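You operate a simulated robot arm through the tools that you are given. There is no shell and no other tool. Be economical: measure what you need, move in short steps, check, and stop when the job is done.

You are at the controls of a simulated robot arm. One attempt, no reset.

## Task
Rock jar 29 in the blue cradle till mixed and put it back.
Fine: slide the latch over the lid before you rock it; leave the latch open. Set down upright: what you pick out.
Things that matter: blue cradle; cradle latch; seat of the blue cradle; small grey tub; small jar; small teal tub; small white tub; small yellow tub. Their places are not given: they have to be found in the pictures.

It is judged by the outcome, as a careful person would: the job done as asked, and still so three seconds after it is handed in. It fails if anything else is knocked over, pushed out of place, dropped, spilled or broken. Lids that push on must go on centred and level and be pressed home; caps that screw on are set level and turned clockwise until they are tight.

## Robot
A 7-joint arm with a two-finger parallel gripper, fixed in place. Base frame: the origin is at the foot of the arm, x ahead of it, y to its left, z up; the work surface is at about z = 88. Readings come in cm, rad, newtons and seconds.
With the tool pointing down near the work surface it reaches from about 30 to 70 cm from the base axis. Its first joint turns from -1.152 to 1.152 rad. Payload 1.57 kg.
Tool frame: the origin (TCP) lies between the finger pads and is the grasp point; the fingertips stand 3 cm ahead of it; z points along the fingers, y is the line along which they close. Largest opening 11 cm; finger width 2.4, thickness 1.2; the body of the gripper, 4.8 by 11.2 cm, starts 7.8 cm behind the TCP.
Orientation is that of the tool frame in the base frame, as a unit quaternion [w, x, y, z]. With the fingers straight down and closing along the base's y, the tool's x points along the base's -x, its y along +y and its z along -z.

## Interface
- The arm moves only by the tool servo_tool. Its argument "plan" is a list of rows, each a list of 2 entries, a list of its own where there are three numbers: the shift along the tool's x, y, z in cm, then the turn, a rotation vector about the tool's x, y, z in rad. In form: [[[dx, dy, dz], [wx, wy, wz]], ...]. A call has 1 to 10 rows; each row shifts and turns the commanded pose from where the row before left it, along the tool's axes as they then stand. "fingers" is the finger opening in cm, from 0 to 11, set as the call begins (left out, the last holds). A row lasts 0.2 s, in which the tool goes at most 5 cm and 0.15 rad; a call with a longer step from one row to the next is refused whole, and so is a gripper value outside its range. A pose out of reach is approached as far as the arm can. The call stops where the force on the tool passes 40 N (or 10 N more than at its start, if that is more) or the arm is blocked; 0.2 s more then pass. Each finger travels about 10.8 cm/s and halts on what it meets, pressing with about 25 N; the grip force reading is that of the motor and also rises with nothing between the fingers. The clock runs only during rows and for 0.2 s after the last one: add rows that do not move to give the fingers time. It gives the time, the measured TCP pose, the force on the tool (base axes), the opening and the grip force at its end, in the units of the frame above (readings bear some noise), with the torque about the TCP (base axes, N m) and any sound that the robot's microphone picked up.
- Cameras (640 x 400 px; columns grow to the right, rows downward): "scene" is fixed at [17.65, -39.91, 140.39]; the picture's right is [0.67, -0.74, 0.00], its down [-0.41, -0.37, -0.83] and it looks along [0.62, 0.56, -0.55] (base axes); focal length 312 px, centre (320, 200). "wrist" rides on the gripper at [7, 1.6, -14.1] in the tool frame; the picture's right is [-0.23, 0.97, 0.00], its down [-0.86, -0.20, -0.48] and it looks along [-0.47, -0.11, 0.88] (tool axes); focal length 222 px, centre (320, 200).
- snapshot(camera): a new picture of that camera. The clock stands still meanwhile.
- probe_pixels(camera, pixels): for up to 12 pixels [column, row] of the newest picture of that camera ("zoom" is the newest enlarged one), the place [x, y, z] in the base frame of the surface seen there, good to about 0.2 cm. The clock stands still meanwhile.
- zoom(camera, box): a new picture of the part [left, top, right, bottom] of that camera's present view, enlarged. The clock stands still meanwhile.
- sign_off(): hands the job in; it is judged then, once.

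Keep the steps short. Do not move on a guess: measure, check each grasp and each placing, and mend mistakes. In all there are 80 turns and 54 pictures (those below and enlarged ones count). Leave the gripper open and the arm clear of the work at the hand-in unless told otherwise, and finish with a single line.

The tools are called as name(argument=value, ...) on one line, values as JSON. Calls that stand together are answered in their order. servo_tool: Moves the arm, as the interface text tells. Its arguments: {"type":"object","properties":{"plan":{"type":"array","items":{"type":"array"}},"fingers":{"type":"number"}},"required":["plan"]} The other tools are called the same way: snapshot (camera) takes a picture; probe_pixels (camera, pixels) gives the place of the surface under pixels of a picture; zoom (camera, box) takes an enlarged picture of a part of a camera's view; sign_off () hands the job in.

At the start:

```text
time_s: 0.0
ee_pos: [42.63, -1.17, 124.11]
orientation: [-0.001, 0.0, 1.0, 0.001]
ft_force: [0.2, -0.1, 0.7]
moment: [-0.01, 0.01, -0.02]
width: 11.01
grip_force: 0.1
```

scene: 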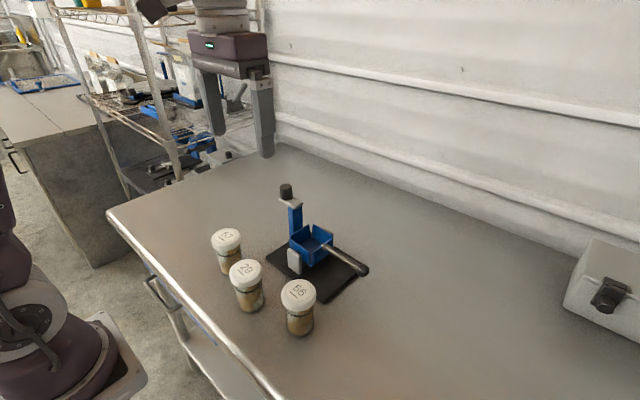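
wrist: 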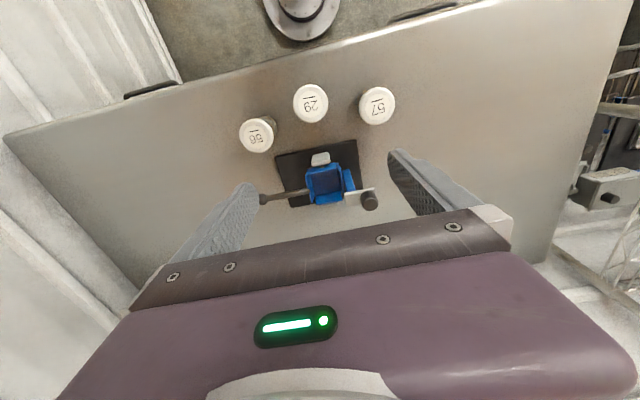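

I see three jars (57, 29, 56/59), and the cradle with a handle and latch post. I'll zoom in on the cradle and jars.

zoom(camera="scene", box=[200, 170, 380, 340])

zoom(camera="wrist", box=[230, 70, 410, 220])

```text
2.35 times, centred on (290, 255) of scene
```

zoom: 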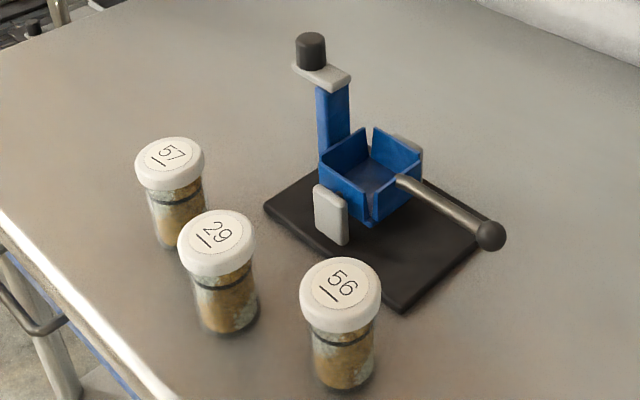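

```text
2.67 times, centred on (320, 145) of wrist
```

zoom: 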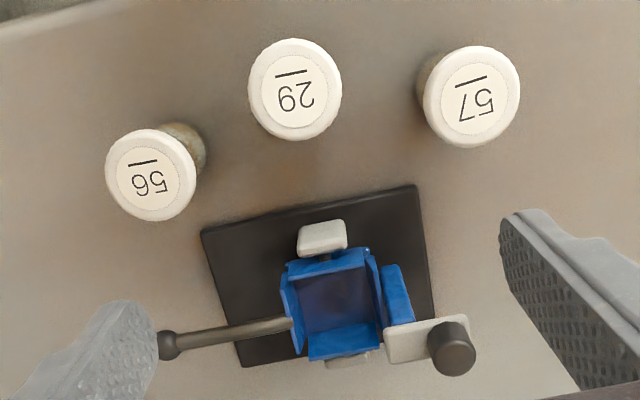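

Next I'll measure the features in the enlarged wrist picture.

probe_pixels(camera="zoom", pixels=[[295, 90], [150, 178], [472, 98], [335, 300], [322, 236], [335, 256], [345, 345], [398, 285], [405, 340], [452, 335], [168, 344], [240, 333]])

zoom(camera="scene", box=[260, 175, 380, 285])

```text
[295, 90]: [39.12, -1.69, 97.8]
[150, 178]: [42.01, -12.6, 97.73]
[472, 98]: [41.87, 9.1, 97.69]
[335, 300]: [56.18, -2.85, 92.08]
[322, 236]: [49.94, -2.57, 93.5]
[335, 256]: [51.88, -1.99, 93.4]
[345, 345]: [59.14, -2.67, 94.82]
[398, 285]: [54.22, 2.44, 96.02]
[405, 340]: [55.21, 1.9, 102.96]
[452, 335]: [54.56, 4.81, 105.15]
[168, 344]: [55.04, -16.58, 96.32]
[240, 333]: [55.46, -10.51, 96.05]
```

```text
3.64 times, centred on (320, 230) of scene
```

zoom: 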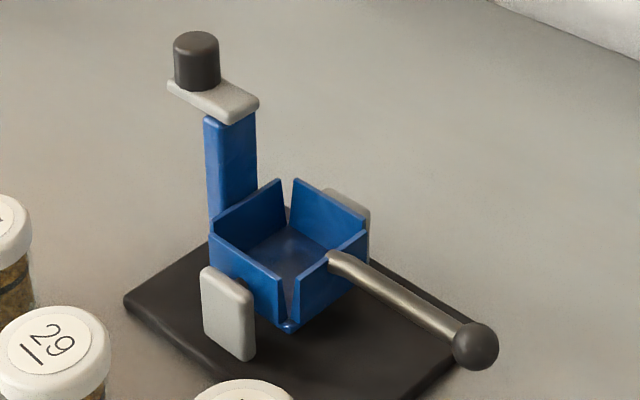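

I'll probe more cradle geometry from this enlarged scene view.

probe_pixels(camera="zoom", pixels=[[196, 40], [197, 70], [180, 92], [245, 108], [230, 160], [295, 258], [245, 268], [340, 275], [278, 185], [330, 205], [228, 300], [475, 340]])

probe_pixels(camera="scene", pixels=[[243, 267], [248, 280], [252, 296], [251, 308], [240, 312], [340, 255], [350, 262], [364, 270]])

```text
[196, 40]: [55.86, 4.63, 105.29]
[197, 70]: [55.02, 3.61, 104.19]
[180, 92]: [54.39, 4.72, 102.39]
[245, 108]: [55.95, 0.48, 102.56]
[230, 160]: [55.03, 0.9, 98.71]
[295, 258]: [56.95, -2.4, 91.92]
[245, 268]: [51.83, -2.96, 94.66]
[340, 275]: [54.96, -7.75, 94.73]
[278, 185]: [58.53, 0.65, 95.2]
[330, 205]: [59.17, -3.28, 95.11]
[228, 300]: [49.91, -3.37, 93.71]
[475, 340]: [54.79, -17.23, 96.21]
```

```text
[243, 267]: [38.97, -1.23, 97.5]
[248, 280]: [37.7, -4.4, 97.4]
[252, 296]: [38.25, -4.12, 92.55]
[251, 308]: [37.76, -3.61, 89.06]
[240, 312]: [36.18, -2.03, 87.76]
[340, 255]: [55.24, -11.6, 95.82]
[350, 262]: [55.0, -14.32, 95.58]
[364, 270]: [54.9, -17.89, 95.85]
```

Jar 29's lid centre is at about (39.1, -1.7), top z 97.8. The cradle seat is near (55.3, -3.1, 91.9). The post and latch stand on its +y side and the handle points to -y, so the fingers should close along x. I'll turn the tool +90° about its axis up here, in the clear.

servo_tool(plan=[[[0, 0, 0], [0, 0, 0.15]], [[0, 0, 0], [0, 0, 0.15]], [[0, 0, 0], [0, 0, 0.15]], [[0, 0, 0], [0, 0, 0.15]], [[0, 0, 0], [0, 0, 0.15]], [[0, 0, 0], [0, 0, 0.15]], [[0, 0, 0], [0, 0, 0.15]], [[0, 0, 0], [0, 0, 0.15]], [[0, 0, 0], [0, 0, 0.15]], [[0, 0, 0], [0, 0, 0.15]]], fingers=9)

probe_pixels(camera="scene", pixels=[[236, 262], [259, 262], [245, 259], [244, 286], [292, 241], [305, 226], [331, 241], [304, 264]])

```text
time_s: 2.2
ee_pos: [42.64, -1.26, 124.11]
orientation: [0.0, 0.682, 0.731, -0.001]
ft_force: [-0.1, 0.4, -0.4]
moment: [0.01, -0.02, 0.0]
width: 9.0
grip_force: 0.0
```

```text
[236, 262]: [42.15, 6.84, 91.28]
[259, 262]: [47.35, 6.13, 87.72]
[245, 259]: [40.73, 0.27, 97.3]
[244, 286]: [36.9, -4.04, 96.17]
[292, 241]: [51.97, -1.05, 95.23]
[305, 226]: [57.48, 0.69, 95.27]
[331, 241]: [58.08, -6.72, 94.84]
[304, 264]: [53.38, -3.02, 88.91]
```

The turn works. I'll finish it, centre over jar 29, and come down to z≈110 to check the alignment.

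servo_tool(plan=[[[0, 0, 0], [0, 0, 0.0708]], [[-0.44, -3.54, 0], [0, 0, 0]], [[0, 0, 4], [0, 0, 0]], [[0, 0, 4], [0, 0, 0]], [[0, 0, 4], [0, 0, 0]], [[0, 0, 0], [0, 0, 0]]])

snapshot(camera="wrist")

```text
time_s: 3.6
ee_pos: [39.21, -1.89, 112.06]
orientation: [0.0, 0.707, 0.707, 0.0]
ft_force: [-0.2, -0.1, 0.4]
moment: [0.0, 0.02, 0.0]
width: 9.01
grip_force: 0.1
```

```text
48 pictures are left
```

wrist: 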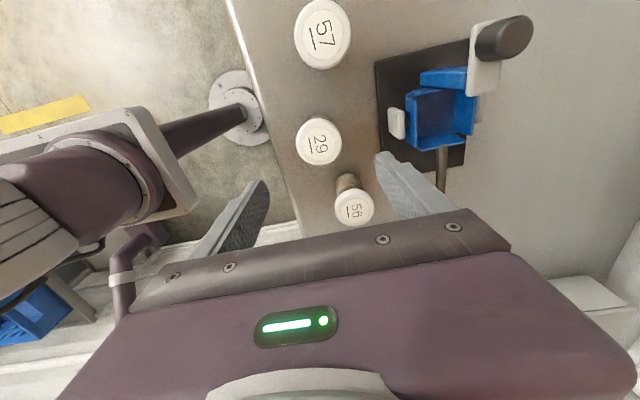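

I'll probe jar 29's lid edges and centre.

probe_pixels(camera="wrist", pixels=[[298, 141], [340, 141], [319, 120], [319, 161], [319, 141], [322, 34], [355, 205], [437, 118], [398, 123], [425, 92], [443, 70], [485, 70]])

```text
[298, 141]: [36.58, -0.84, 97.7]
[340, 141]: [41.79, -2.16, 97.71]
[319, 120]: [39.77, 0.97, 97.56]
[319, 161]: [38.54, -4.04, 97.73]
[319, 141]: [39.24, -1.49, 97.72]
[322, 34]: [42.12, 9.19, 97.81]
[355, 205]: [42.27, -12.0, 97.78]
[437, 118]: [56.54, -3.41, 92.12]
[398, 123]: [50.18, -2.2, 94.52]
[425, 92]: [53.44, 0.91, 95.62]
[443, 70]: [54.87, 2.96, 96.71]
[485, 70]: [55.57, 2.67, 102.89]
```

Lid centre (39.2, -1.5), diameter ≈5.3. I'll shift by +0.37 in y and descend to TCP z≈96.5, which leaves the fingertips at 93.5.

servo_tool(plan=[[[0.37, 0, 3], [0, 0, 0]], [[0, 0, 3], [0, 0, 0]], [[0, 0, 3], [0, 0, 0]], [[0, 0, 3], [0, 0, 0]], [[0, 0, 2], [0, 0, 0]], [[0, 0, 1.55], [0, 0, 0]], [[0, 0, 0], [0, 0, 0]]])

snapshot(camera="scene")

```text
time_s: 5.2
ee_pos: [38.99, -1.32, 96.43]
orientation: [0.0, 0.706, 0.708, 0.0]
ft_force: [0.6, -0.3, 0.1]
moment: [0.0, -0.02, 0.01]
width: 8.99
grip_force: 0.0
```

```text
47 pictures are left
```

scene: 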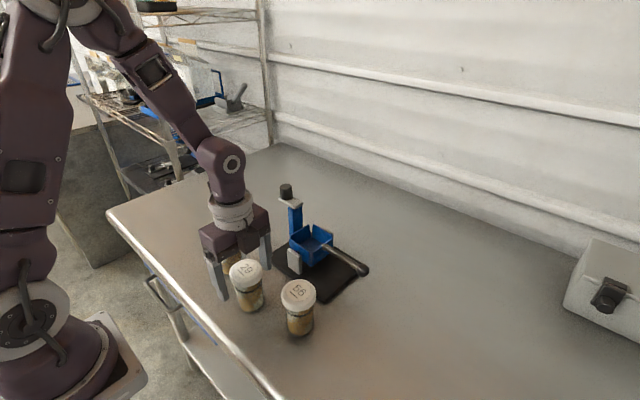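

The jar stands between the fingers. I'll close.

servo_tool(plan=[[[0, 0, 0], [0, 0, 0]], [[0, 0, 0], [0, 0, 0]], [[0, 0, 0], [0, 0, 0]], [[0, 0, 0], [0, 0, 0]]], fingers=4.5)

zoom(camera="scene", box=[190, 220, 310, 330])

```text
time_s: 6.2
ee_pos: [39.19, -1.33, 96.45]
orientation: [0.0, 0.707, 0.707, 0.0]
ft_force: [-1.8, 0.5, -0.3]
moment: [0.02, 0.03, -0.01]
width: 5.83
grip_force: 24.9
```

```text
3.64 times, centred on (250, 275) of scene
```

zoom: 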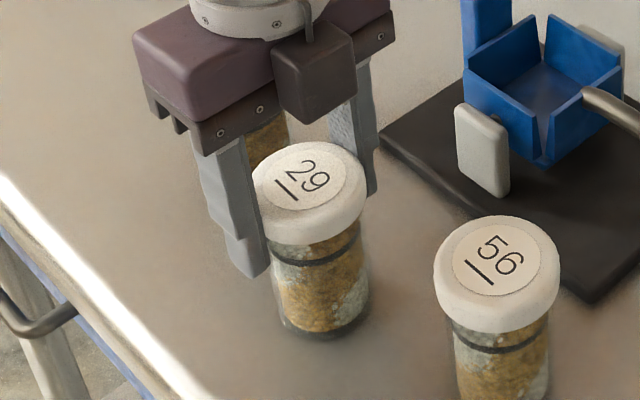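

Gripped at 5.83 with 25 N. I'll lift straight up 10 cm and check.

servo_tool(plan=[[[0, 0, -0.5], [0, 0, 0]], [[0, 0, -1.5], [0, 0, 0]], [[0, 0, -2], [0, 0, 0]], [[0, 0, -2], [0, 0, 0]], [[0, 0, -2], [0, 0, 0]], [[0, 0, -2], [0, 0, 0]], [[0, 0, 0], [0, 0, 0]]])

snapshot(camera="scene")

```text
time_s: 7.8
ee_pos: [39.14, -1.31, 106.52]
orientation: [0.0, 0.707, 0.707, 0.0]
ft_force: [0.6, -0.7, -2.0]
moment: [0.01, 0.0, 0.02]
width: 5.8
grip_force: 24.5
```

```text
45 pictures are left
```

scene: 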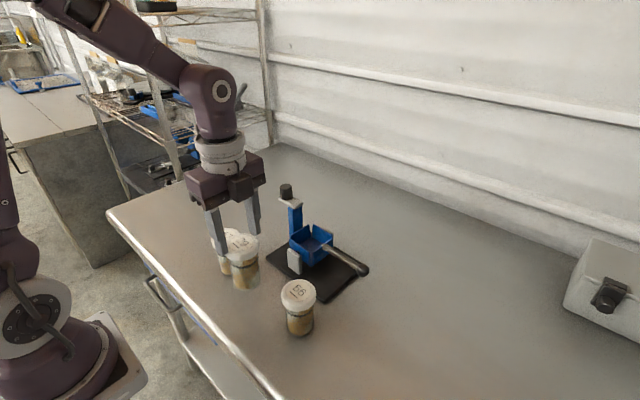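

The jar is held level. I'll measure the seat more precisely before moving over it.

zoom(camera="scene", box=[280, 215, 344, 275])

```text
6.67 times, centred on (312, 245) of scene
```

zoom: 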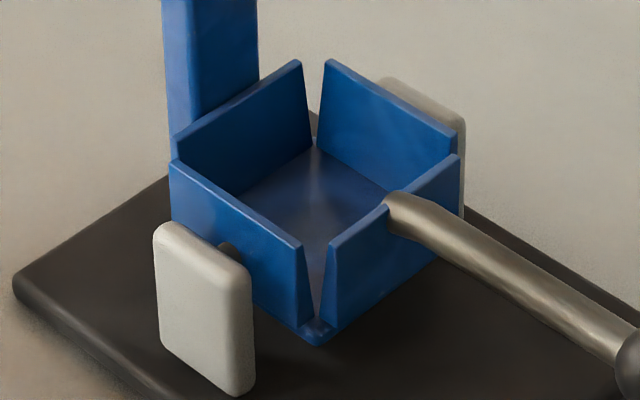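

probe_pixels(camera="zoom", pixels=[[240, 205], [205, 182], [280, 232], [240, 103], [200, 130], [285, 75], [350, 85], [430, 130], [370, 225], [440, 175], [312, 150], [316, 200]])

```text
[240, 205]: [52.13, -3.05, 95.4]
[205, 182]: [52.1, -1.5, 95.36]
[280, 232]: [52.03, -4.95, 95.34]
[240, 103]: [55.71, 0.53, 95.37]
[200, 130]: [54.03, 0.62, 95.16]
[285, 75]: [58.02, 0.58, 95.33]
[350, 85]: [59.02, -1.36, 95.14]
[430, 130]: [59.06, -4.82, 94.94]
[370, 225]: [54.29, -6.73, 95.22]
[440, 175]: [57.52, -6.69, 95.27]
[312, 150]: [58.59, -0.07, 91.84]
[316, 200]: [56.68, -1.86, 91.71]
```

Wall tops span x 52.1–59.0 and y 0.55 to -6.7, so the centre is (55.55, -3.07) with the floor at 91.8. I'll move the jar over it at this height, where the jar bottom at ≈97.8 clears the 95.4 walls.

servo_tool(plan=[[[-0.4, 3.0, -0.5], [0, 0, 0]], [[-0.4, 4.0, -0.5], [0, 0, 0]], [[-0.4, 4.0, 0], [0, 0, 0]], [[-0.4, 3.4, 0], [0, 0, 0]], [[0, 2.0, 0], [0, 0, 0]], [[0, 0, 0], [0, 0, 0]], [[0, 0, 0], [0, 0, 0]]])

zoom(camera="scene", box=[250, 165, 370, 275])

snapshot(camera="wrist")

```text
time_s: 9.4
ee_pos: [55.33, -2.73, 107.66]
orientation: [0.0, 0.707, 0.707, 0.0]
ft_force: [-0.3, 0.0, 0.3]
moment: [-0.02, 0.03, -0.01]
width: 4.49
grip_force: 0.0
```

```text
3.64 times, centred on (310, 220) of scene
```

zoom: 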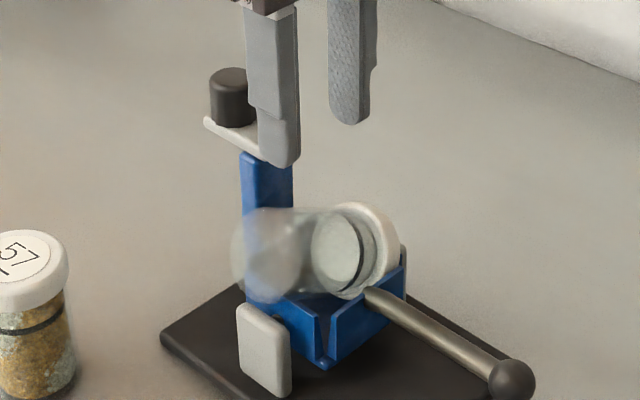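

```text
42 pictures are left
```

wrist: 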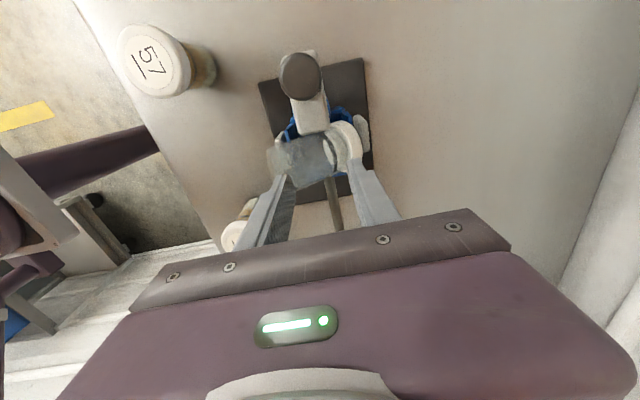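

The jar slipped out during the sideways move and is now tipped over on the cradle. I moved it too fast for that grip. I'll open nothing and move nothing until I've let it settle and looked.

servo_tool(plan=[[[0, 0, 0], [0, 0, 0]], [[0, 0, 0], [0, 0, 0]], [[0, 0, 0], [0, 0, 0]], [[0, 0, 0], [0, 0, 0]], [[0, 0, 0], [0, 0, 0]]])

snapshot(camera="scene")

zoom(camera="scene", box=[250, 165, 370, 275])

```text
time_s: 10.6
ee_pos: [55.49, -2.83, 107.49]
orientation: [0.0, 0.707, 0.707, 0.0]
ft_force: [0.3, 0.5, 0.1]
moment: [-0.01, 0.01, 0.01]
width: 4.48
grip_force: 0.1
```

```text
41 pictures are left
```

scene: 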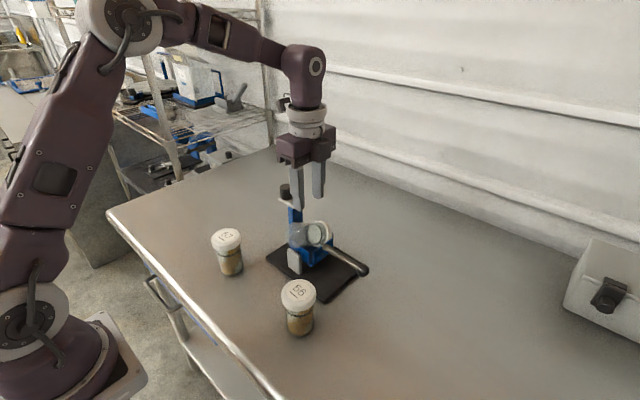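

```text
3.64 times, centred on (310, 220) of scene
```

zoom: 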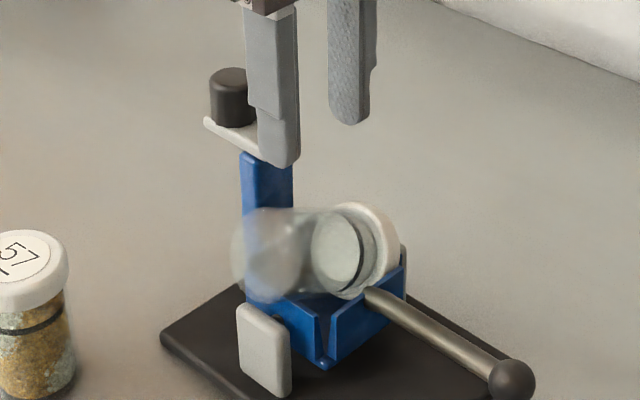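

The jar has settled lying across the cradle, its lid still on towards +x. I'll measure how it lies so I can pick it up and set it upright.

zoom(camera="scene", box=[284, 212, 336, 262])

zoom(camera="wrist", box=[245, 40, 405, 240])

```text
8.00 times, centred on (310, 237) of scene
```

zoom: 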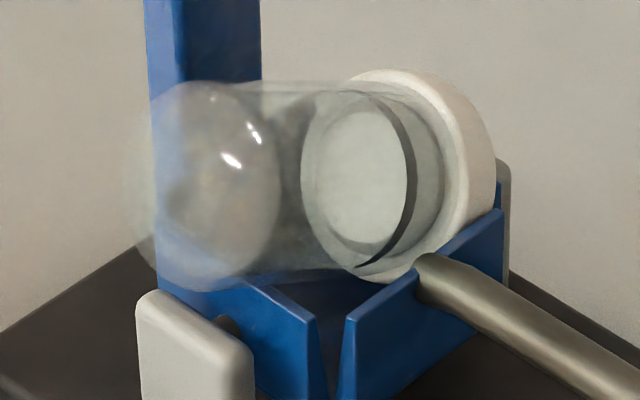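

```text
2.00 times, centred on (325, 140) of wrist
```

zoom: 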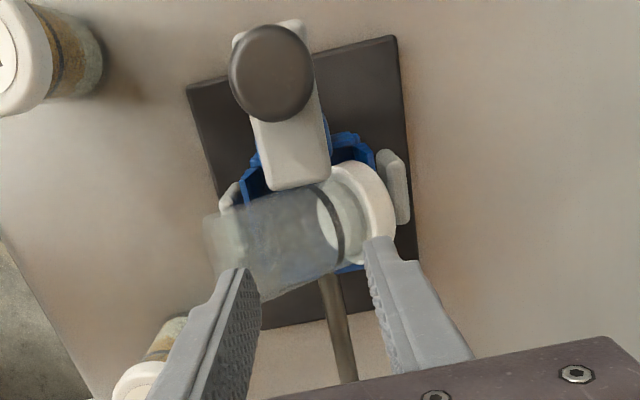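

The jar's axis lies roughly along x with the base at -x. I'll measure it.

probe_pixels(camera="zoom", pixels=[[365, 200], [372, 245], [345, 175], [335, 250], [325, 210], [270, 240], [230, 260], [215, 225], [240, 295], [300, 200], [275, 35], [290, 130]])

probe_pixels(camera="scene", pixels=[[319, 222], [322, 226], [316, 223], [310, 225], [305, 224], [298, 225], [296, 233], [300, 240], [305, 243], [314, 232], [322, 240], [294, 238]])

```text
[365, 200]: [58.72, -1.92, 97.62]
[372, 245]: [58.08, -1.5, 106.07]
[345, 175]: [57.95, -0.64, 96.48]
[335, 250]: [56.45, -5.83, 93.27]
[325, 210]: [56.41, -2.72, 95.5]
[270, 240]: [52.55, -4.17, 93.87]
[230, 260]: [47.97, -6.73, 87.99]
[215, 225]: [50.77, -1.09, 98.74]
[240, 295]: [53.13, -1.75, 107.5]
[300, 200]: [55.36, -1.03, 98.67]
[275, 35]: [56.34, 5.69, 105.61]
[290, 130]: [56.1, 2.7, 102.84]
```

```text
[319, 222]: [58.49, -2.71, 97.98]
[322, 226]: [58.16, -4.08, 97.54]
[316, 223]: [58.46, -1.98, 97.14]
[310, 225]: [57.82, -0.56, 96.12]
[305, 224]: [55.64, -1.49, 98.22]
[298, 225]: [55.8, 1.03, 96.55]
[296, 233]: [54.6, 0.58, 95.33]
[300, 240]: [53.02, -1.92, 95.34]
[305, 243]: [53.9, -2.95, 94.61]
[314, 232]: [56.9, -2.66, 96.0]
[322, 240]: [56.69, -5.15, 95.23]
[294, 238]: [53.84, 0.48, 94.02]
```

The body seems to rest on the -x wall, with the lid dropped against the far wall. To take it by the body with the fingers closing along y, and later tip it upright with the camera on top, I need another +90° turn. I'll raise and turn slowly, with the jar left untouched.

servo_tool(plan=[[[0, 0, -3], [0, 0, 0]], [[0, 0, -3], [0, 0, 0]], [[0, 0, -3], [0, 0, 0.15]], [[0, 0, -3], [0, 0, 0.15]], [[0, 0, 0], [0, 0, 0.15]], [[0, 0, 0], [0, 0, 0.15]], [[0, 0, 0], [0, 0, 0.15]], [[0, 0, 0], [0, 0, 0.15]], [[0, 0, 0], [0, 0, 0.15]]])

servo_tool(plan=[[[0, 0, 0], [0, 0, 0.15]], [[0, 0, 0], [0, 0, 0.15]], [[0, 0, 0], [0, 0, 0.15]], [[0, 0, 0], [0, 0, 0.0708]], [[0, 0, 0], [0, 0, 0]]], fingers=9)

snapshot(camera="wrist")

```text
time_s: 12.6
ee_pos: [55.54, -2.75, 119.54]
orientation: [0.0, 0.967, 0.256, 0.001]
ft_force: [-0.2, 0.2, 0.7]
moment: [-0.02, -0.01, 0.05]
width: 4.52
grip_force: 0.1
```

```text
time_s: 13.8
ee_pos: [55.62, -2.92, 119.59]
orientation: [0.0, 1.0, 0.0, 0.0]
ft_force: [0.1, -0.2, 0.9]
moment: [0.01, -0.01, -0.01]
width: 9.04
grip_force: 0.1
```

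```text
37 pictures are left
```

wrist: 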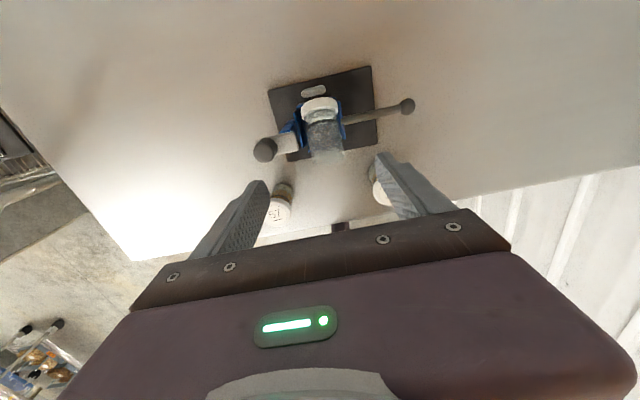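

zoom(camera="wrist", box=[265, 75, 385, 175])

```text
4.00 times, centred on (325, 125) of wrist
```

zoom: 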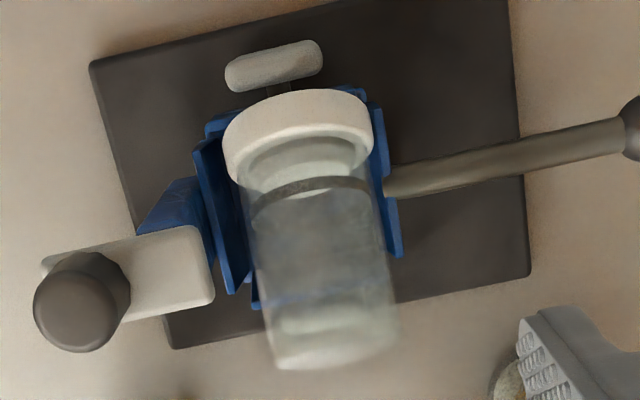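

probe_pixels(camera="zoom", pixels=[[300, 110], [240, 160], [360, 125], [295, 130], [310, 187], [320, 230], [320, 270], [325, 320], [330, 350], [260, 250], [380, 270], [285, 360]])

```text
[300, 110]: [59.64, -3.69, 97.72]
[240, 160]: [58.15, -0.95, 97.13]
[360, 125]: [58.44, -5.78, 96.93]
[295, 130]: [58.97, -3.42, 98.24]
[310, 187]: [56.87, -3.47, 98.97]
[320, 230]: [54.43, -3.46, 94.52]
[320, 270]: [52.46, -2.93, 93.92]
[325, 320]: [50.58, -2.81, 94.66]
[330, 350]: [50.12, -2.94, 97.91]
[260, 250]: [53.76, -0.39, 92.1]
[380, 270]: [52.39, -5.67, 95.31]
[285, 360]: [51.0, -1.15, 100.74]
```

The lid rests low against the far wall at about (58.6, -3.4, 95.7). The body rises about 20° towards -x over the near wall, with the axis near z 98.3 at x 51. The latch plate and post start at x≈53.5, so I can take the base end at x≈51.1 with the tool vertical. I'll go above that point first.

servo_tool(plan=[[[-1.5, 0.3, 2], [0, 0, 0]], [[-1.5, 0.2, 2], [0, 0, 0]], [[-1.5, 0, 2], [0, 0, 0]], [[0, 0, 2], [0, 0, 0]], [[0, 0, 2], [0, 0, 0]], [[0, 0, 2], [0, 0, 0]], [[0, 0, 1], [0, 0, 0]], [[0, 0, 0], [0, 0, 0]]], fingers=7)

snapshot(camera="wrist")

probe_pixels(camera="scene", pixels=[[290, 204], [300, 209], [283, 207], [295, 208]])

```text
time_s: 15.6
ee_pos: [50.96, -3.45, 106.61]
orientation: [0.0, 1.0, 0.0, 0.0]
ft_force: [-0.4, -0.3, 0.0]
moment: [0.03, 0.03, -0.02]
width: 7.0
grip_force: 0.2
```

```text
35 pictures are left
```

wrist: 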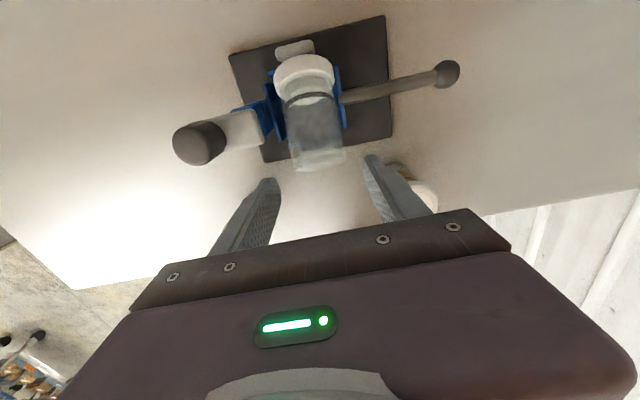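

```text
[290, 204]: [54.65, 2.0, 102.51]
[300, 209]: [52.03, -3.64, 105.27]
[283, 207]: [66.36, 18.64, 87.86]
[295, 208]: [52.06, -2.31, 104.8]
```

The base end lies centred under the TCP (body columns 293–347, centre 320). Latch plate edge is at x≈54.3, so x=51.8 is free. I'll descend to z≈98.8 and leave the fingers open.

servo_tool(plan=[[[0.4, 0, 1.5], [0, 0, 0]], [[0.4, 0, 1.5], [0, 0, 0]], [[0, 0, 1.5], [0, 0, 0]], [[0, 0, 1.5], [0, 0, 0]], [[0, 0, 1], [0, 0, 0]], [[0, 0, 0.8], [0, 0, 0]], [[0, 0, 0], [0, 0, 0]]])

zoom(camera="wrist", box=[220, 20, 440, 240])

```text
time_s: 17.2
ee_pos: [51.61, -3.4, 98.63]
orientation: [0.0, 1.0, 0.001, 0.0]
ft_force: [0.7, -0.2, 0.2]
moment: [0.05, 0.02, 0.01]
width: 7.0
grip_force: 0.0
```

```text
1.82 times, centred on (330, 130) of wrist
```

zoom: 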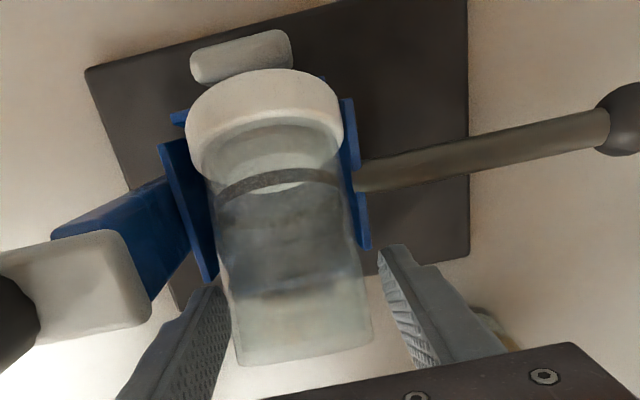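

The fingers straddle the base end, clear of the cradle and latch. I'll close gently onto the body.

servo_tool(plan=[[[0, 0, 0], [0, 0, 0]], [[0, 0, 0], [0, 0, 0]], [[0, 0, 0], [0, 0, 0]], [[0, 0, 0], [0, 0, 0]]], fingers=3.5)

servo_tool(plan=[[[0, 0, -0.3], [0, 0, 0]], [[0, 0, -0.4], [0, 0, 0]], [[0, 0, -0.5], [0, 0, 0]], [[0, 0, -0.5], [0, 0, 0]], [[0, 0, -0.5], [0, 0, 0]], [[0, 0, 0], [0, 0, 0]]])

zoom(camera="scene", box=[250, 165, 370, 275])

```text
time_s: 18.2
ee_pos: [51.69, -3.42, 98.79]
orientation: [0.0, 1.0, 0.001, 0.0]
ft_force: [-1.3, -0.5, 0.9]
moment: [-0.01, 0.02, -0.06]
width: 5.3
grip_force: 24.9
```

```text
time_s: 19.6
ee_pos: [51.86, -3.45, 100.97]
orientation: [0.0, 1.0, 0.001, 0.0]
ft_force: [0.4, -0.3, -2.3]
moment: [0.0, 0.0, 0.01]
width: 5.31
grip_force: 25.5
```

```text
3.64 times, centred on (310, 220) of scene
```

zoom: 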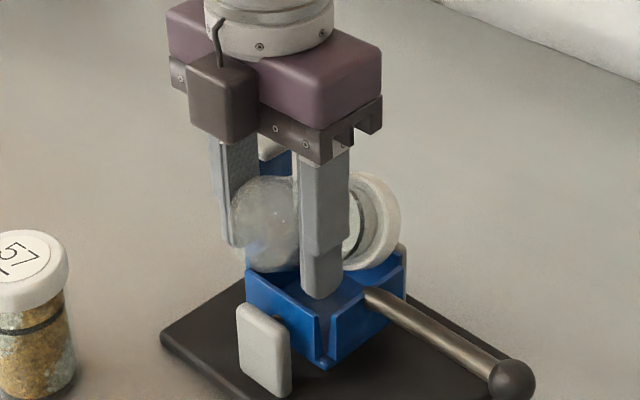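

Held at 5.31 and the jar's weight (~2.2 N) reads the same as before the drop. At this tilt I can't stand it up in one turn, so I'll lay it down on the clear table at about (50, -26), regrip it leaning back, and then turn it upright. First I'll lift slowly.

servo_tool(plan=[[[0, 0, -0.5], [0, 0, 0]], [[0, 0, -0.8], [0, 0, 0]], [[0, 0, -1], [0, 0, 0]], [[0, 0, -1], [0, 0, 0]], [[0, 0, -1], [0, 0, 0]], [[0, 0, -1], [0, 0, 0]], [[0, 0, -0.7], [0, 0, 0]], [[0, 0, 0], [0, 0, 0]]])

servo_tool(plan=[[[0, 0.3, 0], [0, 0, 0]], [[0, 0.6, 0], [0, 0, 0]], [[-0.3, 0.9, 0], [0, 0, 0]], [[-0.3, 1, 0], [0, 0, 0]], [[-0.3, 1, 0], [0, 0, 0]], [[-0.3, 1, 0], [0, 0, 0]], [[-0.3, 1, 0], [0, 0, 0]], [[-0.3, 1, 0], [0, 0, 0]], [[0, 1, 0], [0, 0, 0]], [[0, 1, 0], [0, 0, 0]]])

snapshot(camera="scene")

```text
time_s: 21.4
ee_pos: [51.93, -3.31, 106.87]
orientation: [0.0, 1.0, 0.0, 0.0]
ft_force: [1.1, -0.9, -1.5]
moment: [-0.03, 0.04, -0.04]
width: 5.32
grip_force: 25.0
```

```text
time_s: 23.6
ee_pos: [49.79, -12.06, 106.98]
orientation: [0.0, 1.0, 0.001, 0.0]
ft_force: [-0.1, -0.4, -2.2]
moment: [0.0, 0.05, -0.01]
width: 5.3
grip_force: 25.3
```

```text
32 pictures are left
```

scene: 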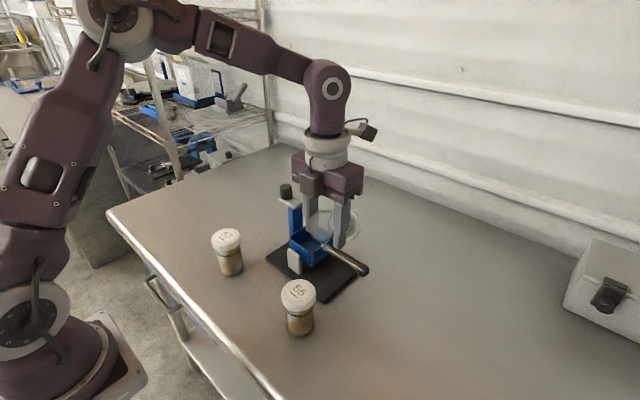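

The grip holds. I'll continue to y≈-26.

servo_tool(plan=[[[0, 0.5, 0], [0, 0, 0]], [[0, 1, 0], [0, 0, 0]], [[0, 1.2, 0], [0, 0, 0]], [[0, 1.2, 0], [0, 0, 0]], [[0, 1.2, 0], [0, 0, 0]], [[0, 1.2, 0], [0, 0, 0]], [[0, 1.2, 0], [0, 0, 0]], [[0, 1.2, 0], [0, 0, 0]], [[0, 1.2, 0], [0, 0, 0]], [[0, 1.2, 0], [0, 0, 0]]])

servo_tool(plan=[[[0, 1.2, 0], [0, 0, 0]], [[0, 1.0, 0], [0, 0, 0]], [[0, 0.5, 0.5], [0, 0, 0]], [[0, 0, 1], [0, 0, 0]], [[0, 0, 1], [0, 0, 0]], [[0, 0, 1], [0, 0, 0]], [[0, 0, 1], [0, 0, 0]], [[0, 0, 1], [0, 0, 0]], [[0, 0, 0.5], [0, 0, 0]], [[0, 0, 0], [0, 0, 0]]])

snapshot(camera="scene")

zoom(camera="scene", box=[310, 210, 460, 330])

```text
time_s: 25.8
ee_pos: [49.92, -23.33, 106.89]
orientation: [0.0, 1.0, 0.0, 0.001]
ft_force: [0.7, 0.0, -3.0]
moment: [0.0, 0.04, -0.01]
width: 5.33
grip_force: 25.0
```

```text
time_s: 28.0
ee_pos: [49.88, -26.05, 100.85]
orientation: [0.001, 1.0, 0.001, 0.001]
ft_force: [0.5, -0.1, -2.1]
moment: [-0.04, 0.05, 0.0]
width: 5.28
grip_force: 24.7
```

```text
31 pictures are left
```

scene: 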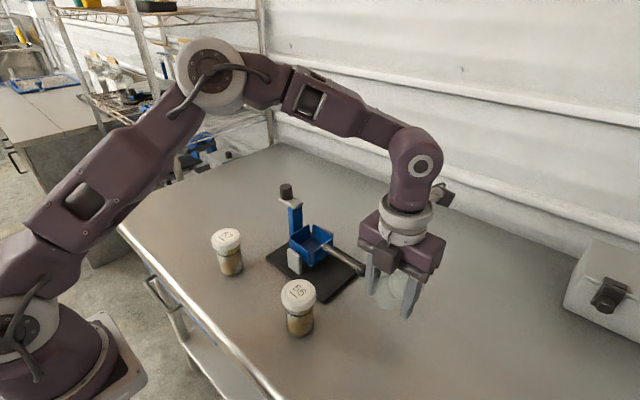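

```text
3.33 times, centred on (385, 270) of scene
```

zoom: 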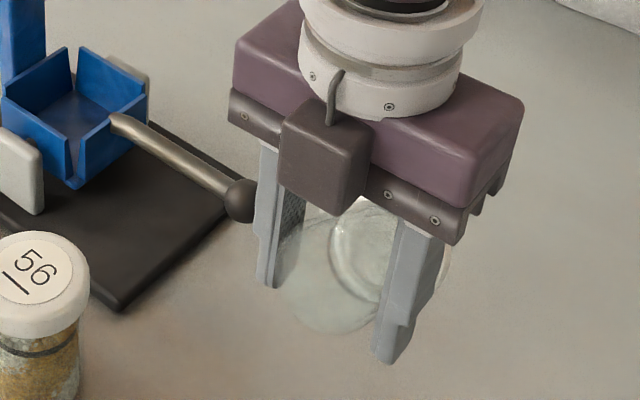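

Jar still held, nearly level with the lid slightly low. I'll lower it until it lies on the table; TCP 91.3 keeps the fingertips ~0.5 above it.

servo_tool(plan=[[[0, 0, 1], [0, 0, 0]], [[0, 0, 1.2], [0, 0, 0]], [[0, 0, 1.2], [0, 0, 0]], [[0, 0, 1.2], [0, 0, 0]], [[0, 0, 1], [0, 0, 0]], [[0, 0, 0.7], [0, 0, 0]], [[0, 0, 0.5], [0, 0, 0]], [[0, 0, 0.5], [0, 0, 0]], [[0, 0, 0], [0, 0, 0]]])

servo_tool(plan=[[[0, 0, 0.3], [0, 0, 0]], [[0, 0, 0.3], [0, 0, 0]], [[0, 0, 0.3], [0, 0, 0]], [[0, 0, 0.3], [0, 0, 0]], [[0, 0, 0.3], [0, 0, 0]], [[0, 0, 0.3], [0, 0, 0]], [[0, 0, 0.3], [0, 0, 0]], [[0, 0, 0.15], [0, 0, 0]], [[0, 0, 0], [0, 0, 0]]])

zoom(camera="scene", box=[310, 210, 460, 330])

```text
time_s: 30.0
ee_pos: [50.06, -26.07, 93.67]
orientation: [0.001, 1.0, 0.001, 0.0]
ft_force: [-3.3, -0.6, 11.1]
moment: [-0.02, -0.49, -0.07]
width: 5.31
grip_force: 24.8
```

```text
time_s: 32.0
ee_pos: [49.95, -26.0, 91.42]
orientation: [0.0, 1.0, 0.001, 0.0]
ft_force: [0.2, 0.7, 8.7]
moment: [0.01, -0.68, 0.04]
width: 5.17
grip_force: 24.6
```

```text
3.33 times, centred on (385, 270) of scene
```

zoom: 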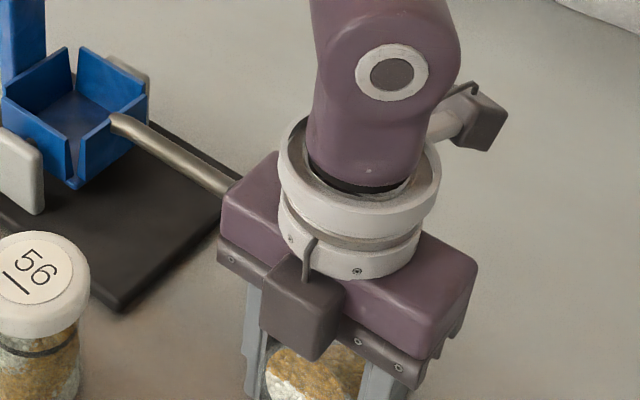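

The contents are visible in the jar again, still inside with the lid on. It now presses lightly on the table, so it lies flat. I'll open slightly to let go and check.

servo_tool(plan=[[[0, 0, 0], [0, 0, 0]], [[0, 0, 0], [0, 0, 0]], [[0, 0, 0], [0, 0, 0]], [[0, 0, 0], [0, 0, 0]]], fingers=6)

snapshot(camera="wrist")

```text
time_s: 33.0
ee_pos: [50.03, -25.97, 91.39]
orientation: [0.0, 1.0, 0.0, 0.001]
ft_force: [-0.6, -0.1, 0.0]
moment: [-0.03, -0.03, 0.03]
width: 5.99
grip_force: 0.1
```

```text
28 pictures are left
```

wrist: 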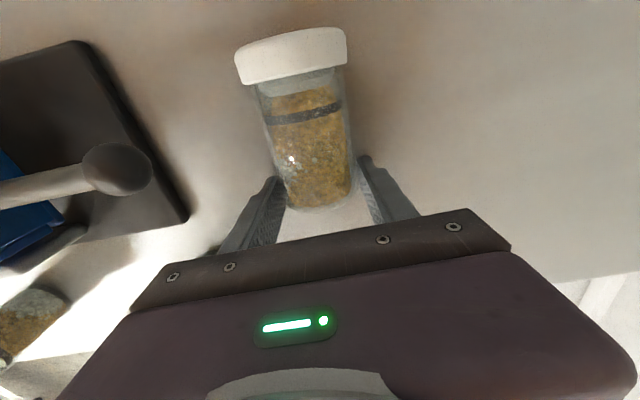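

The jar lies still, axis along x. Next I'll raise, lean the tool back 30°, and move over the middle of the body, about 5 cm from the base.

servo_tool(plan=[[[0, 0, -2], [0, 0, 0]], [[0, 0, -2], [0, 0, 0]], [[0, 0, -2], [0, 0, 0]], [[0, 0, 0], [0, -0.131, 0]], [[0, 0, 0], [0, -0.131, 0]], [[0, 0, 0], [0, -0.131, 0]], [[0, 0, 0], [0, -0.1306, 0]], [[2.9, -0.15, -0.65], [0, 0, 0]], [[2.89, 0, -0.66], [0, 0, 0]], [[0, 0, 0], [0, 0, 0]]], fingers=7.4)

snapshot(camera="wrist")

snapshot(camera="scene")

```text
time_s: 35.2
ee_pos: [50.95, -25.99, 97.15]
orientation: [0.001, 0.966, 0.001, -0.259]
ft_force: [-0.5, 0.8, -0.9]
moment: [-0.01, -0.02, 0.0]
width: 7.42
grip_force: 0.1
out of reach, approached as far as the arm can: row 8, 9
```

```text
27 pictures are left
```

wrist: 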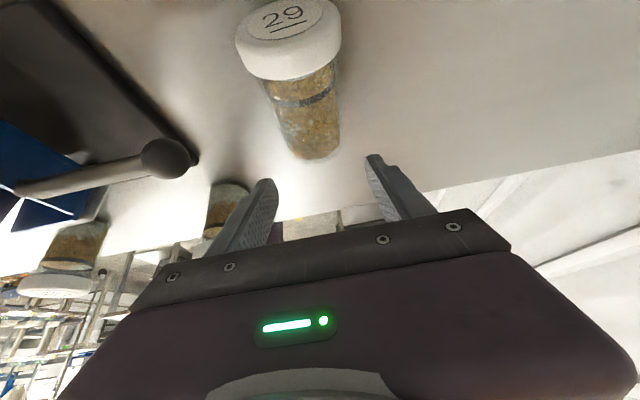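

```text
26 pictures are left
```

scene: 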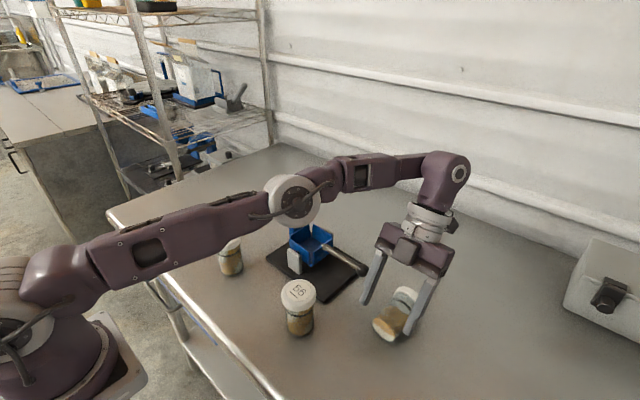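

A 30° lean at this distance is just out of reach. I'll reduce it to 15° and see where the pose settles.

servo_tool(plan=[[[0, 0, 0], [0, 0.131, 0]], [[0, 0, 0], [0, 0.1308, 0]], [[0, 0, 0], [0, 0, 0]]])

```text
time_s: 36.0
ee_pos: [50.86, -25.92, 97.14]
orientation: [0.0, 0.991, 0.001, -0.13]
ft_force: [0.6, 0.2, 0.1]
moment: [-0.01, -0.01, 0.01]
width: 7.41
grip_force: 0.0
```

servo_tool(plan=[[[1.8, 0, 0.5], [0, 0, 0]], [[1.76, 0, 0.49], [0, 0, 0]], [[0, 0, 0], [0, 0, 0]]])

snapshot(camera="wrist")

probe_pixels(camera="wrist", pixels=[[300, 100], [290, 60], [310, 140], [290, 20], [310, 170], [250, 50], [335, 50]])

```text
time_s: 36.8
ee_pos: [54.07, -25.85, 95.14]
orientation: [0.0, 0.991, 0.0, -0.131]
ft_force: [0.0, -0.8, -0.1]
moment: [0.0, -0.02, 0.03]
width: 7.39
grip_force: 0.1
```

```text
25 pictures are left
```

wrist: 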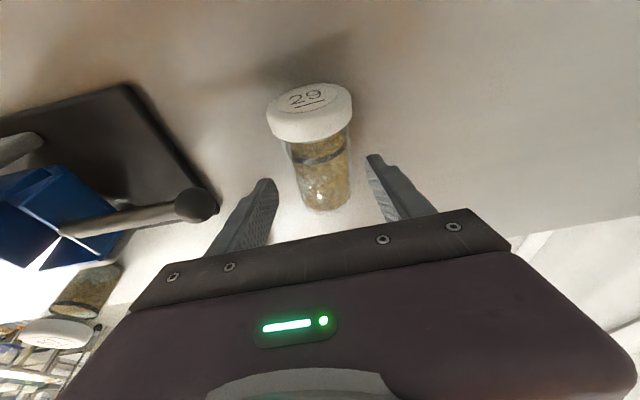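

```text
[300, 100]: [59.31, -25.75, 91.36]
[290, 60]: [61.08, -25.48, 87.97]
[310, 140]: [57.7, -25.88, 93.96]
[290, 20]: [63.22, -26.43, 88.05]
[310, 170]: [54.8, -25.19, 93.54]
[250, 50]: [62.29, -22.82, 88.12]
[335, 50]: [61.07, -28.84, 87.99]
```

The lid face is at x≈59.2 and the centreline at y≈-25.6, so the base is near x≈49.2. I'll descend onto the body and close.

servo_tool(plan=[[[0.6, -0.15, 1], [0, 0, 0]], [[0, 0, 1], [0, 0, 0]], [[0, 0, 1], [0, 0, 0]], [[0, 0, 0.6], [0, 0, 0]], [[0, 0, 0], [0, 0, 0]]])

servo_tool(plan=[[[0, 0, 0], [0, 0, 0]], [[0, 0, 0], [0, 0, 0]], [[0, 0, 0], [0, 0, 0]], [[0, 0, 0], [0, 0, 0]]], fingers=3.5)

servo_tool(plan=[[[-0.08, 0, -0.3], [0, 0, 0]], [[-0.13, 0, -0.5], [0, 0, 0]], [[-0.26, 0, -1], [0, 0, 0]], [[-0.26, 0, -1], [0, 0, 0]], [[-0.26, 0, -1], [0, 0, 0]], [[-0.26, 0, -1], [0, 0, 0]], [[-0.26, 0, -1], [0, 0, 0]], [[-0.26, 0, -1], [0, 0, 0]], [[-0.26, 0, -1], [0, 0, 0]], [[0, 0, 0], [0, 0, 0]]])

snapshot(camera="scene")

```text
time_s: 38.0
ee_pos: [53.74, -25.82, 91.52]
orientation: [-0.001, 0.991, 0.001, -0.131]
ft_force: [0.3, 0.6, -0.3]
moment: [0.01, -0.02, -0.02]
width: 7.41
grip_force: 0.0
```

```text
time_s: 39.0
ee_pos: [53.79, -25.81, 91.61]
orientation: [0.0, 0.991, 0.001, -0.131]
ft_force: [-0.2, 1.2, -0.1]
moment: [0.03, 0.01, -0.02]
width: 5.25
grip_force: 24.6
```

```text
time_s: 41.2
ee_pos: [53.93, -25.75, 99.53]
orientation: [0.0, 0.991, 0.001, -0.13]
ft_force: [-0.8, -0.3, -2.3]
moment: [-0.02, 0.0, 0.01]
width: 5.18
grip_force: 24.8
```

```text
24 pictures are left
```

scene: 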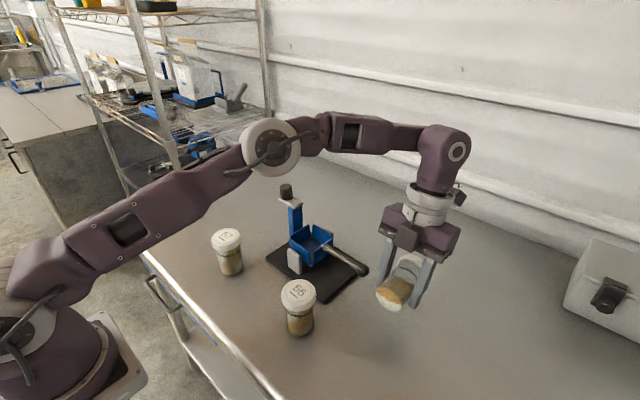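

The jar is held level in the air. I'll turn it upright slowly about the tool's y axis, with the first half now.

servo_tool(plan=[[[0, 0, 0], [0, 0.04, 0]], [[0, 0, 0], [0, 0.08, 0]], [[0, 0, 0], [0, 0.1, 0]], [[0, 0, 0], [0, 0.1, 0]], [[0, 0, 0], [0, 0.1, 0]], [[0, 0, 0], [0, 0.1, 0]], [[0, 0, 0], [0, 0.1, 0]], [[0, 0, 0], [0, 0.1, 0]], [[0, 0, 0], [0, 0.08, 0]], [[0, 0, 0], [0, 0, 0]]])

servo_tool(plan=[[[0, 0, 0], [0, 0.05, 0]], [[0, 0, 0], [0, 0.1, 0]], [[0, 0, 0], [0, 0.1, 0]], [[0, 0, 0], [0, 0.1, 0]], [[0, 0, 0], [0, 0.1, 0]], [[0, 0, 0], [0, 0.1, 0]], [[0, 0, 0], [0, 0.1, 0]], [[0, 0, 0], [0, 0.1, 0]], [[0, 0, 0], [0, 0.02, 0]], [[0, 0, 0], [0, 0, 0]]])

snapshot(camera="scene")

zoom(camera="scene", box=[320, 200, 470, 320])

```text
time_s: 43.4
ee_pos: [53.98, -25.79, 99.65]
orientation: [-0.001, 0.964, 0.0, 0.266]
ft_force: [-0.2, 0.1, -1.7]
moment: [0.02, 0.03, 0.0]
width: 5.19
grip_force: 25.5
```

```text
time_s: 45.6
ee_pos: [53.87, -25.64, 99.56]
orientation: [-0.001, 0.793, 0.001, 0.609]
ft_force: [0.2, -0.5, -2.1]
moment: [0.04, 0.01, 0.0]
width: 5.18
grip_force: 24.7
```

```text
23 pictures are left
```

scene: 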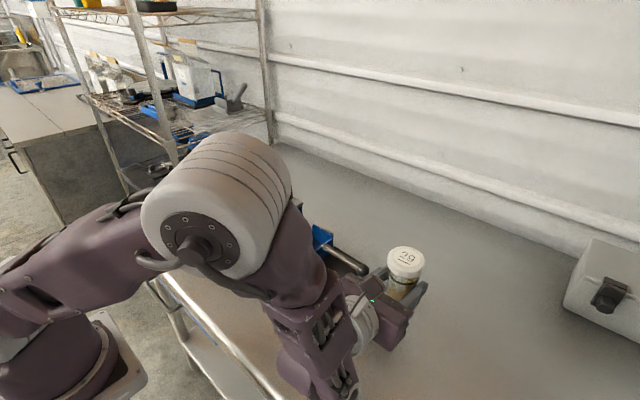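

```text
3.33 times, centred on (395, 260) of scene
```

zoom: 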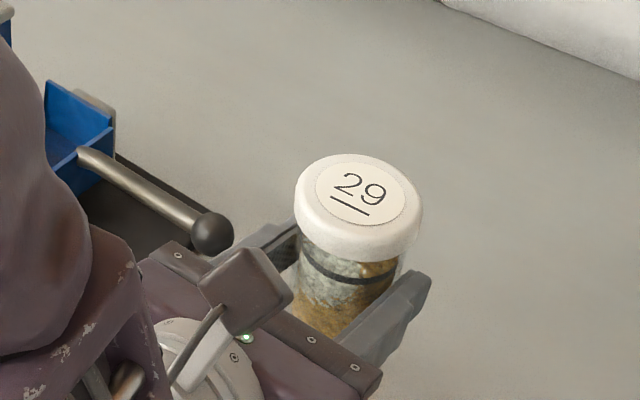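

The jar looks upright. I'll check that the lid plane is level before lowering.

probe_pixels(camera="zoom", pixels=[[355, 165], [310, 195], [360, 200], [405, 210], [365, 230], [340, 215], [390, 180]])

```text
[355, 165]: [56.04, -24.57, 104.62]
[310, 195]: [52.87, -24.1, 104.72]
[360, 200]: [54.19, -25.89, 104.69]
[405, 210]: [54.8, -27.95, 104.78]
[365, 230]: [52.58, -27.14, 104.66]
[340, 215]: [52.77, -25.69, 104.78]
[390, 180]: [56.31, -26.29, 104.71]
```

Lid top is level at z≈104.7, so the base is at ≈94.7. I'll lower 6.6 cm slowly, then feel for contact.

servo_tool(plan=[[[-0.48, 0, 0.13], [0, 0, 0]], [[-0.87, 0, 0.233], [0, 0, 0]], [[-0.966, 0, 0.259], [0, 0, 0]], [[-0.966, 0, 0.259], [0, 0, 0]], [[-0.966, 0, 0.259], [0, 0, 0]], [[-0.966, 0, 0.259], [0, 0, 0]], [[-0.676, 0, 0.181], [0, 0, 0]], [[-0.29, 0, 0.078], [0, 0, 0]], [[0, 0, 0], [0, 0, 0]]])

servo_tool(plan=[[[-0.145, 0, 0.039], [0, 0, 0]], [[-0.145, 0, 0.039], [0, 0, 0]], [[-0.145, 0, 0.039], [0, 0, 0]], [[0, 0, 0], [0, 0, 0]]])

zoom(camera="scene", box=[240, 200, 480, 360])

```text
time_s: 47.6
ee_pos: [53.78, -25.8, 93.2]
orientation: [0.0, 0.794, 0.0, 0.608]
ft_force: [-0.9, -0.2, -2.2]
moment: [0.0, 0.02, 0.0]
width: 5.17
grip_force: 25.2
```

```text
time_s: 48.6
ee_pos: [53.78, -25.88, 92.78]
orientation: [-0.001, 0.794, 0.001, 0.608]
ft_force: [0.1, -0.3, -2.0]
moment: [-0.01, 0.0, -0.02]
width: 5.19
grip_force: 24.5
```

```text
2.50 times, centred on (360, 280) of scene
```

zoom: 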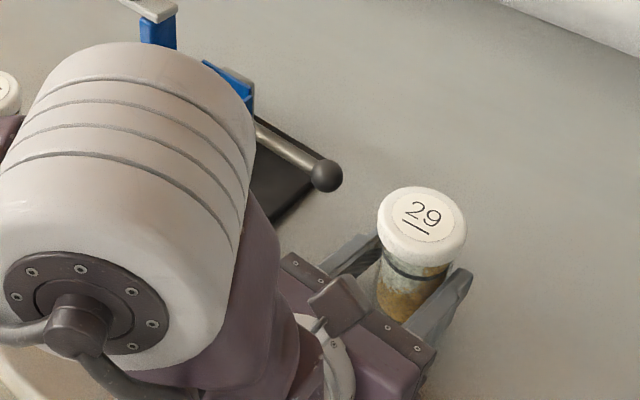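

No contact yet. I'll keep going in 0.1 cm steps.

servo_tool(plan=[[[-0.097, 0, 0.026], [0, 0, 0]], [[-0.097, 0, 0.026], [0, 0, 0]], [[0, 0, 0], [0, 0, 0]]])

probe_pixels(camera="zoom", pixels=[[420, 215], [400, 225], [440, 205], [450, 225]])

```text
time_s: 49.4
ee_pos: [53.87, -25.91, 92.54]
orientation: [0.0, 0.794, 0.001, 0.608]
ft_force: [-0.6, 0.1, -2.6]
moment: [0.01, 0.01, -0.01]
width: 5.16
grip_force: 25.4
```

```text
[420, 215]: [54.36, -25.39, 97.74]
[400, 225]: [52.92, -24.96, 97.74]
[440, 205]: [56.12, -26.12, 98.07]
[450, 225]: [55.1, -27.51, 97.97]
```

servo_tool(plan=[[[-0.097, 0, 0.026], [0, 0, 0]], [[0, 0, 0], [0, 0, 0]]])

servo_tool(plan=[[[-0.097, 0, 0.026], [0, 0, 0]], [[0, 0, 0], [0, 0, 0]]])

```text
time_s: 50.0
ee_pos: [53.82, -25.89, 92.41]
orientation: [-0.001, 0.794, 0.001, 0.608]
ft_force: [-0.4, -0.4, -1.5]
moment: [-0.02, 0.06, 0.02]
width: 5.17
grip_force: 25.2
```

```text
time_s: 50.6
ee_pos: [53.87, -25.79, 92.34]
orientation: [0.0, 0.794, 0.0, 0.608]
ft_force: [-1.0, -0.1, 1.3]
moment: [0.0, 0.08, -0.03]
width: 5.15
grip_force: 24.9
```

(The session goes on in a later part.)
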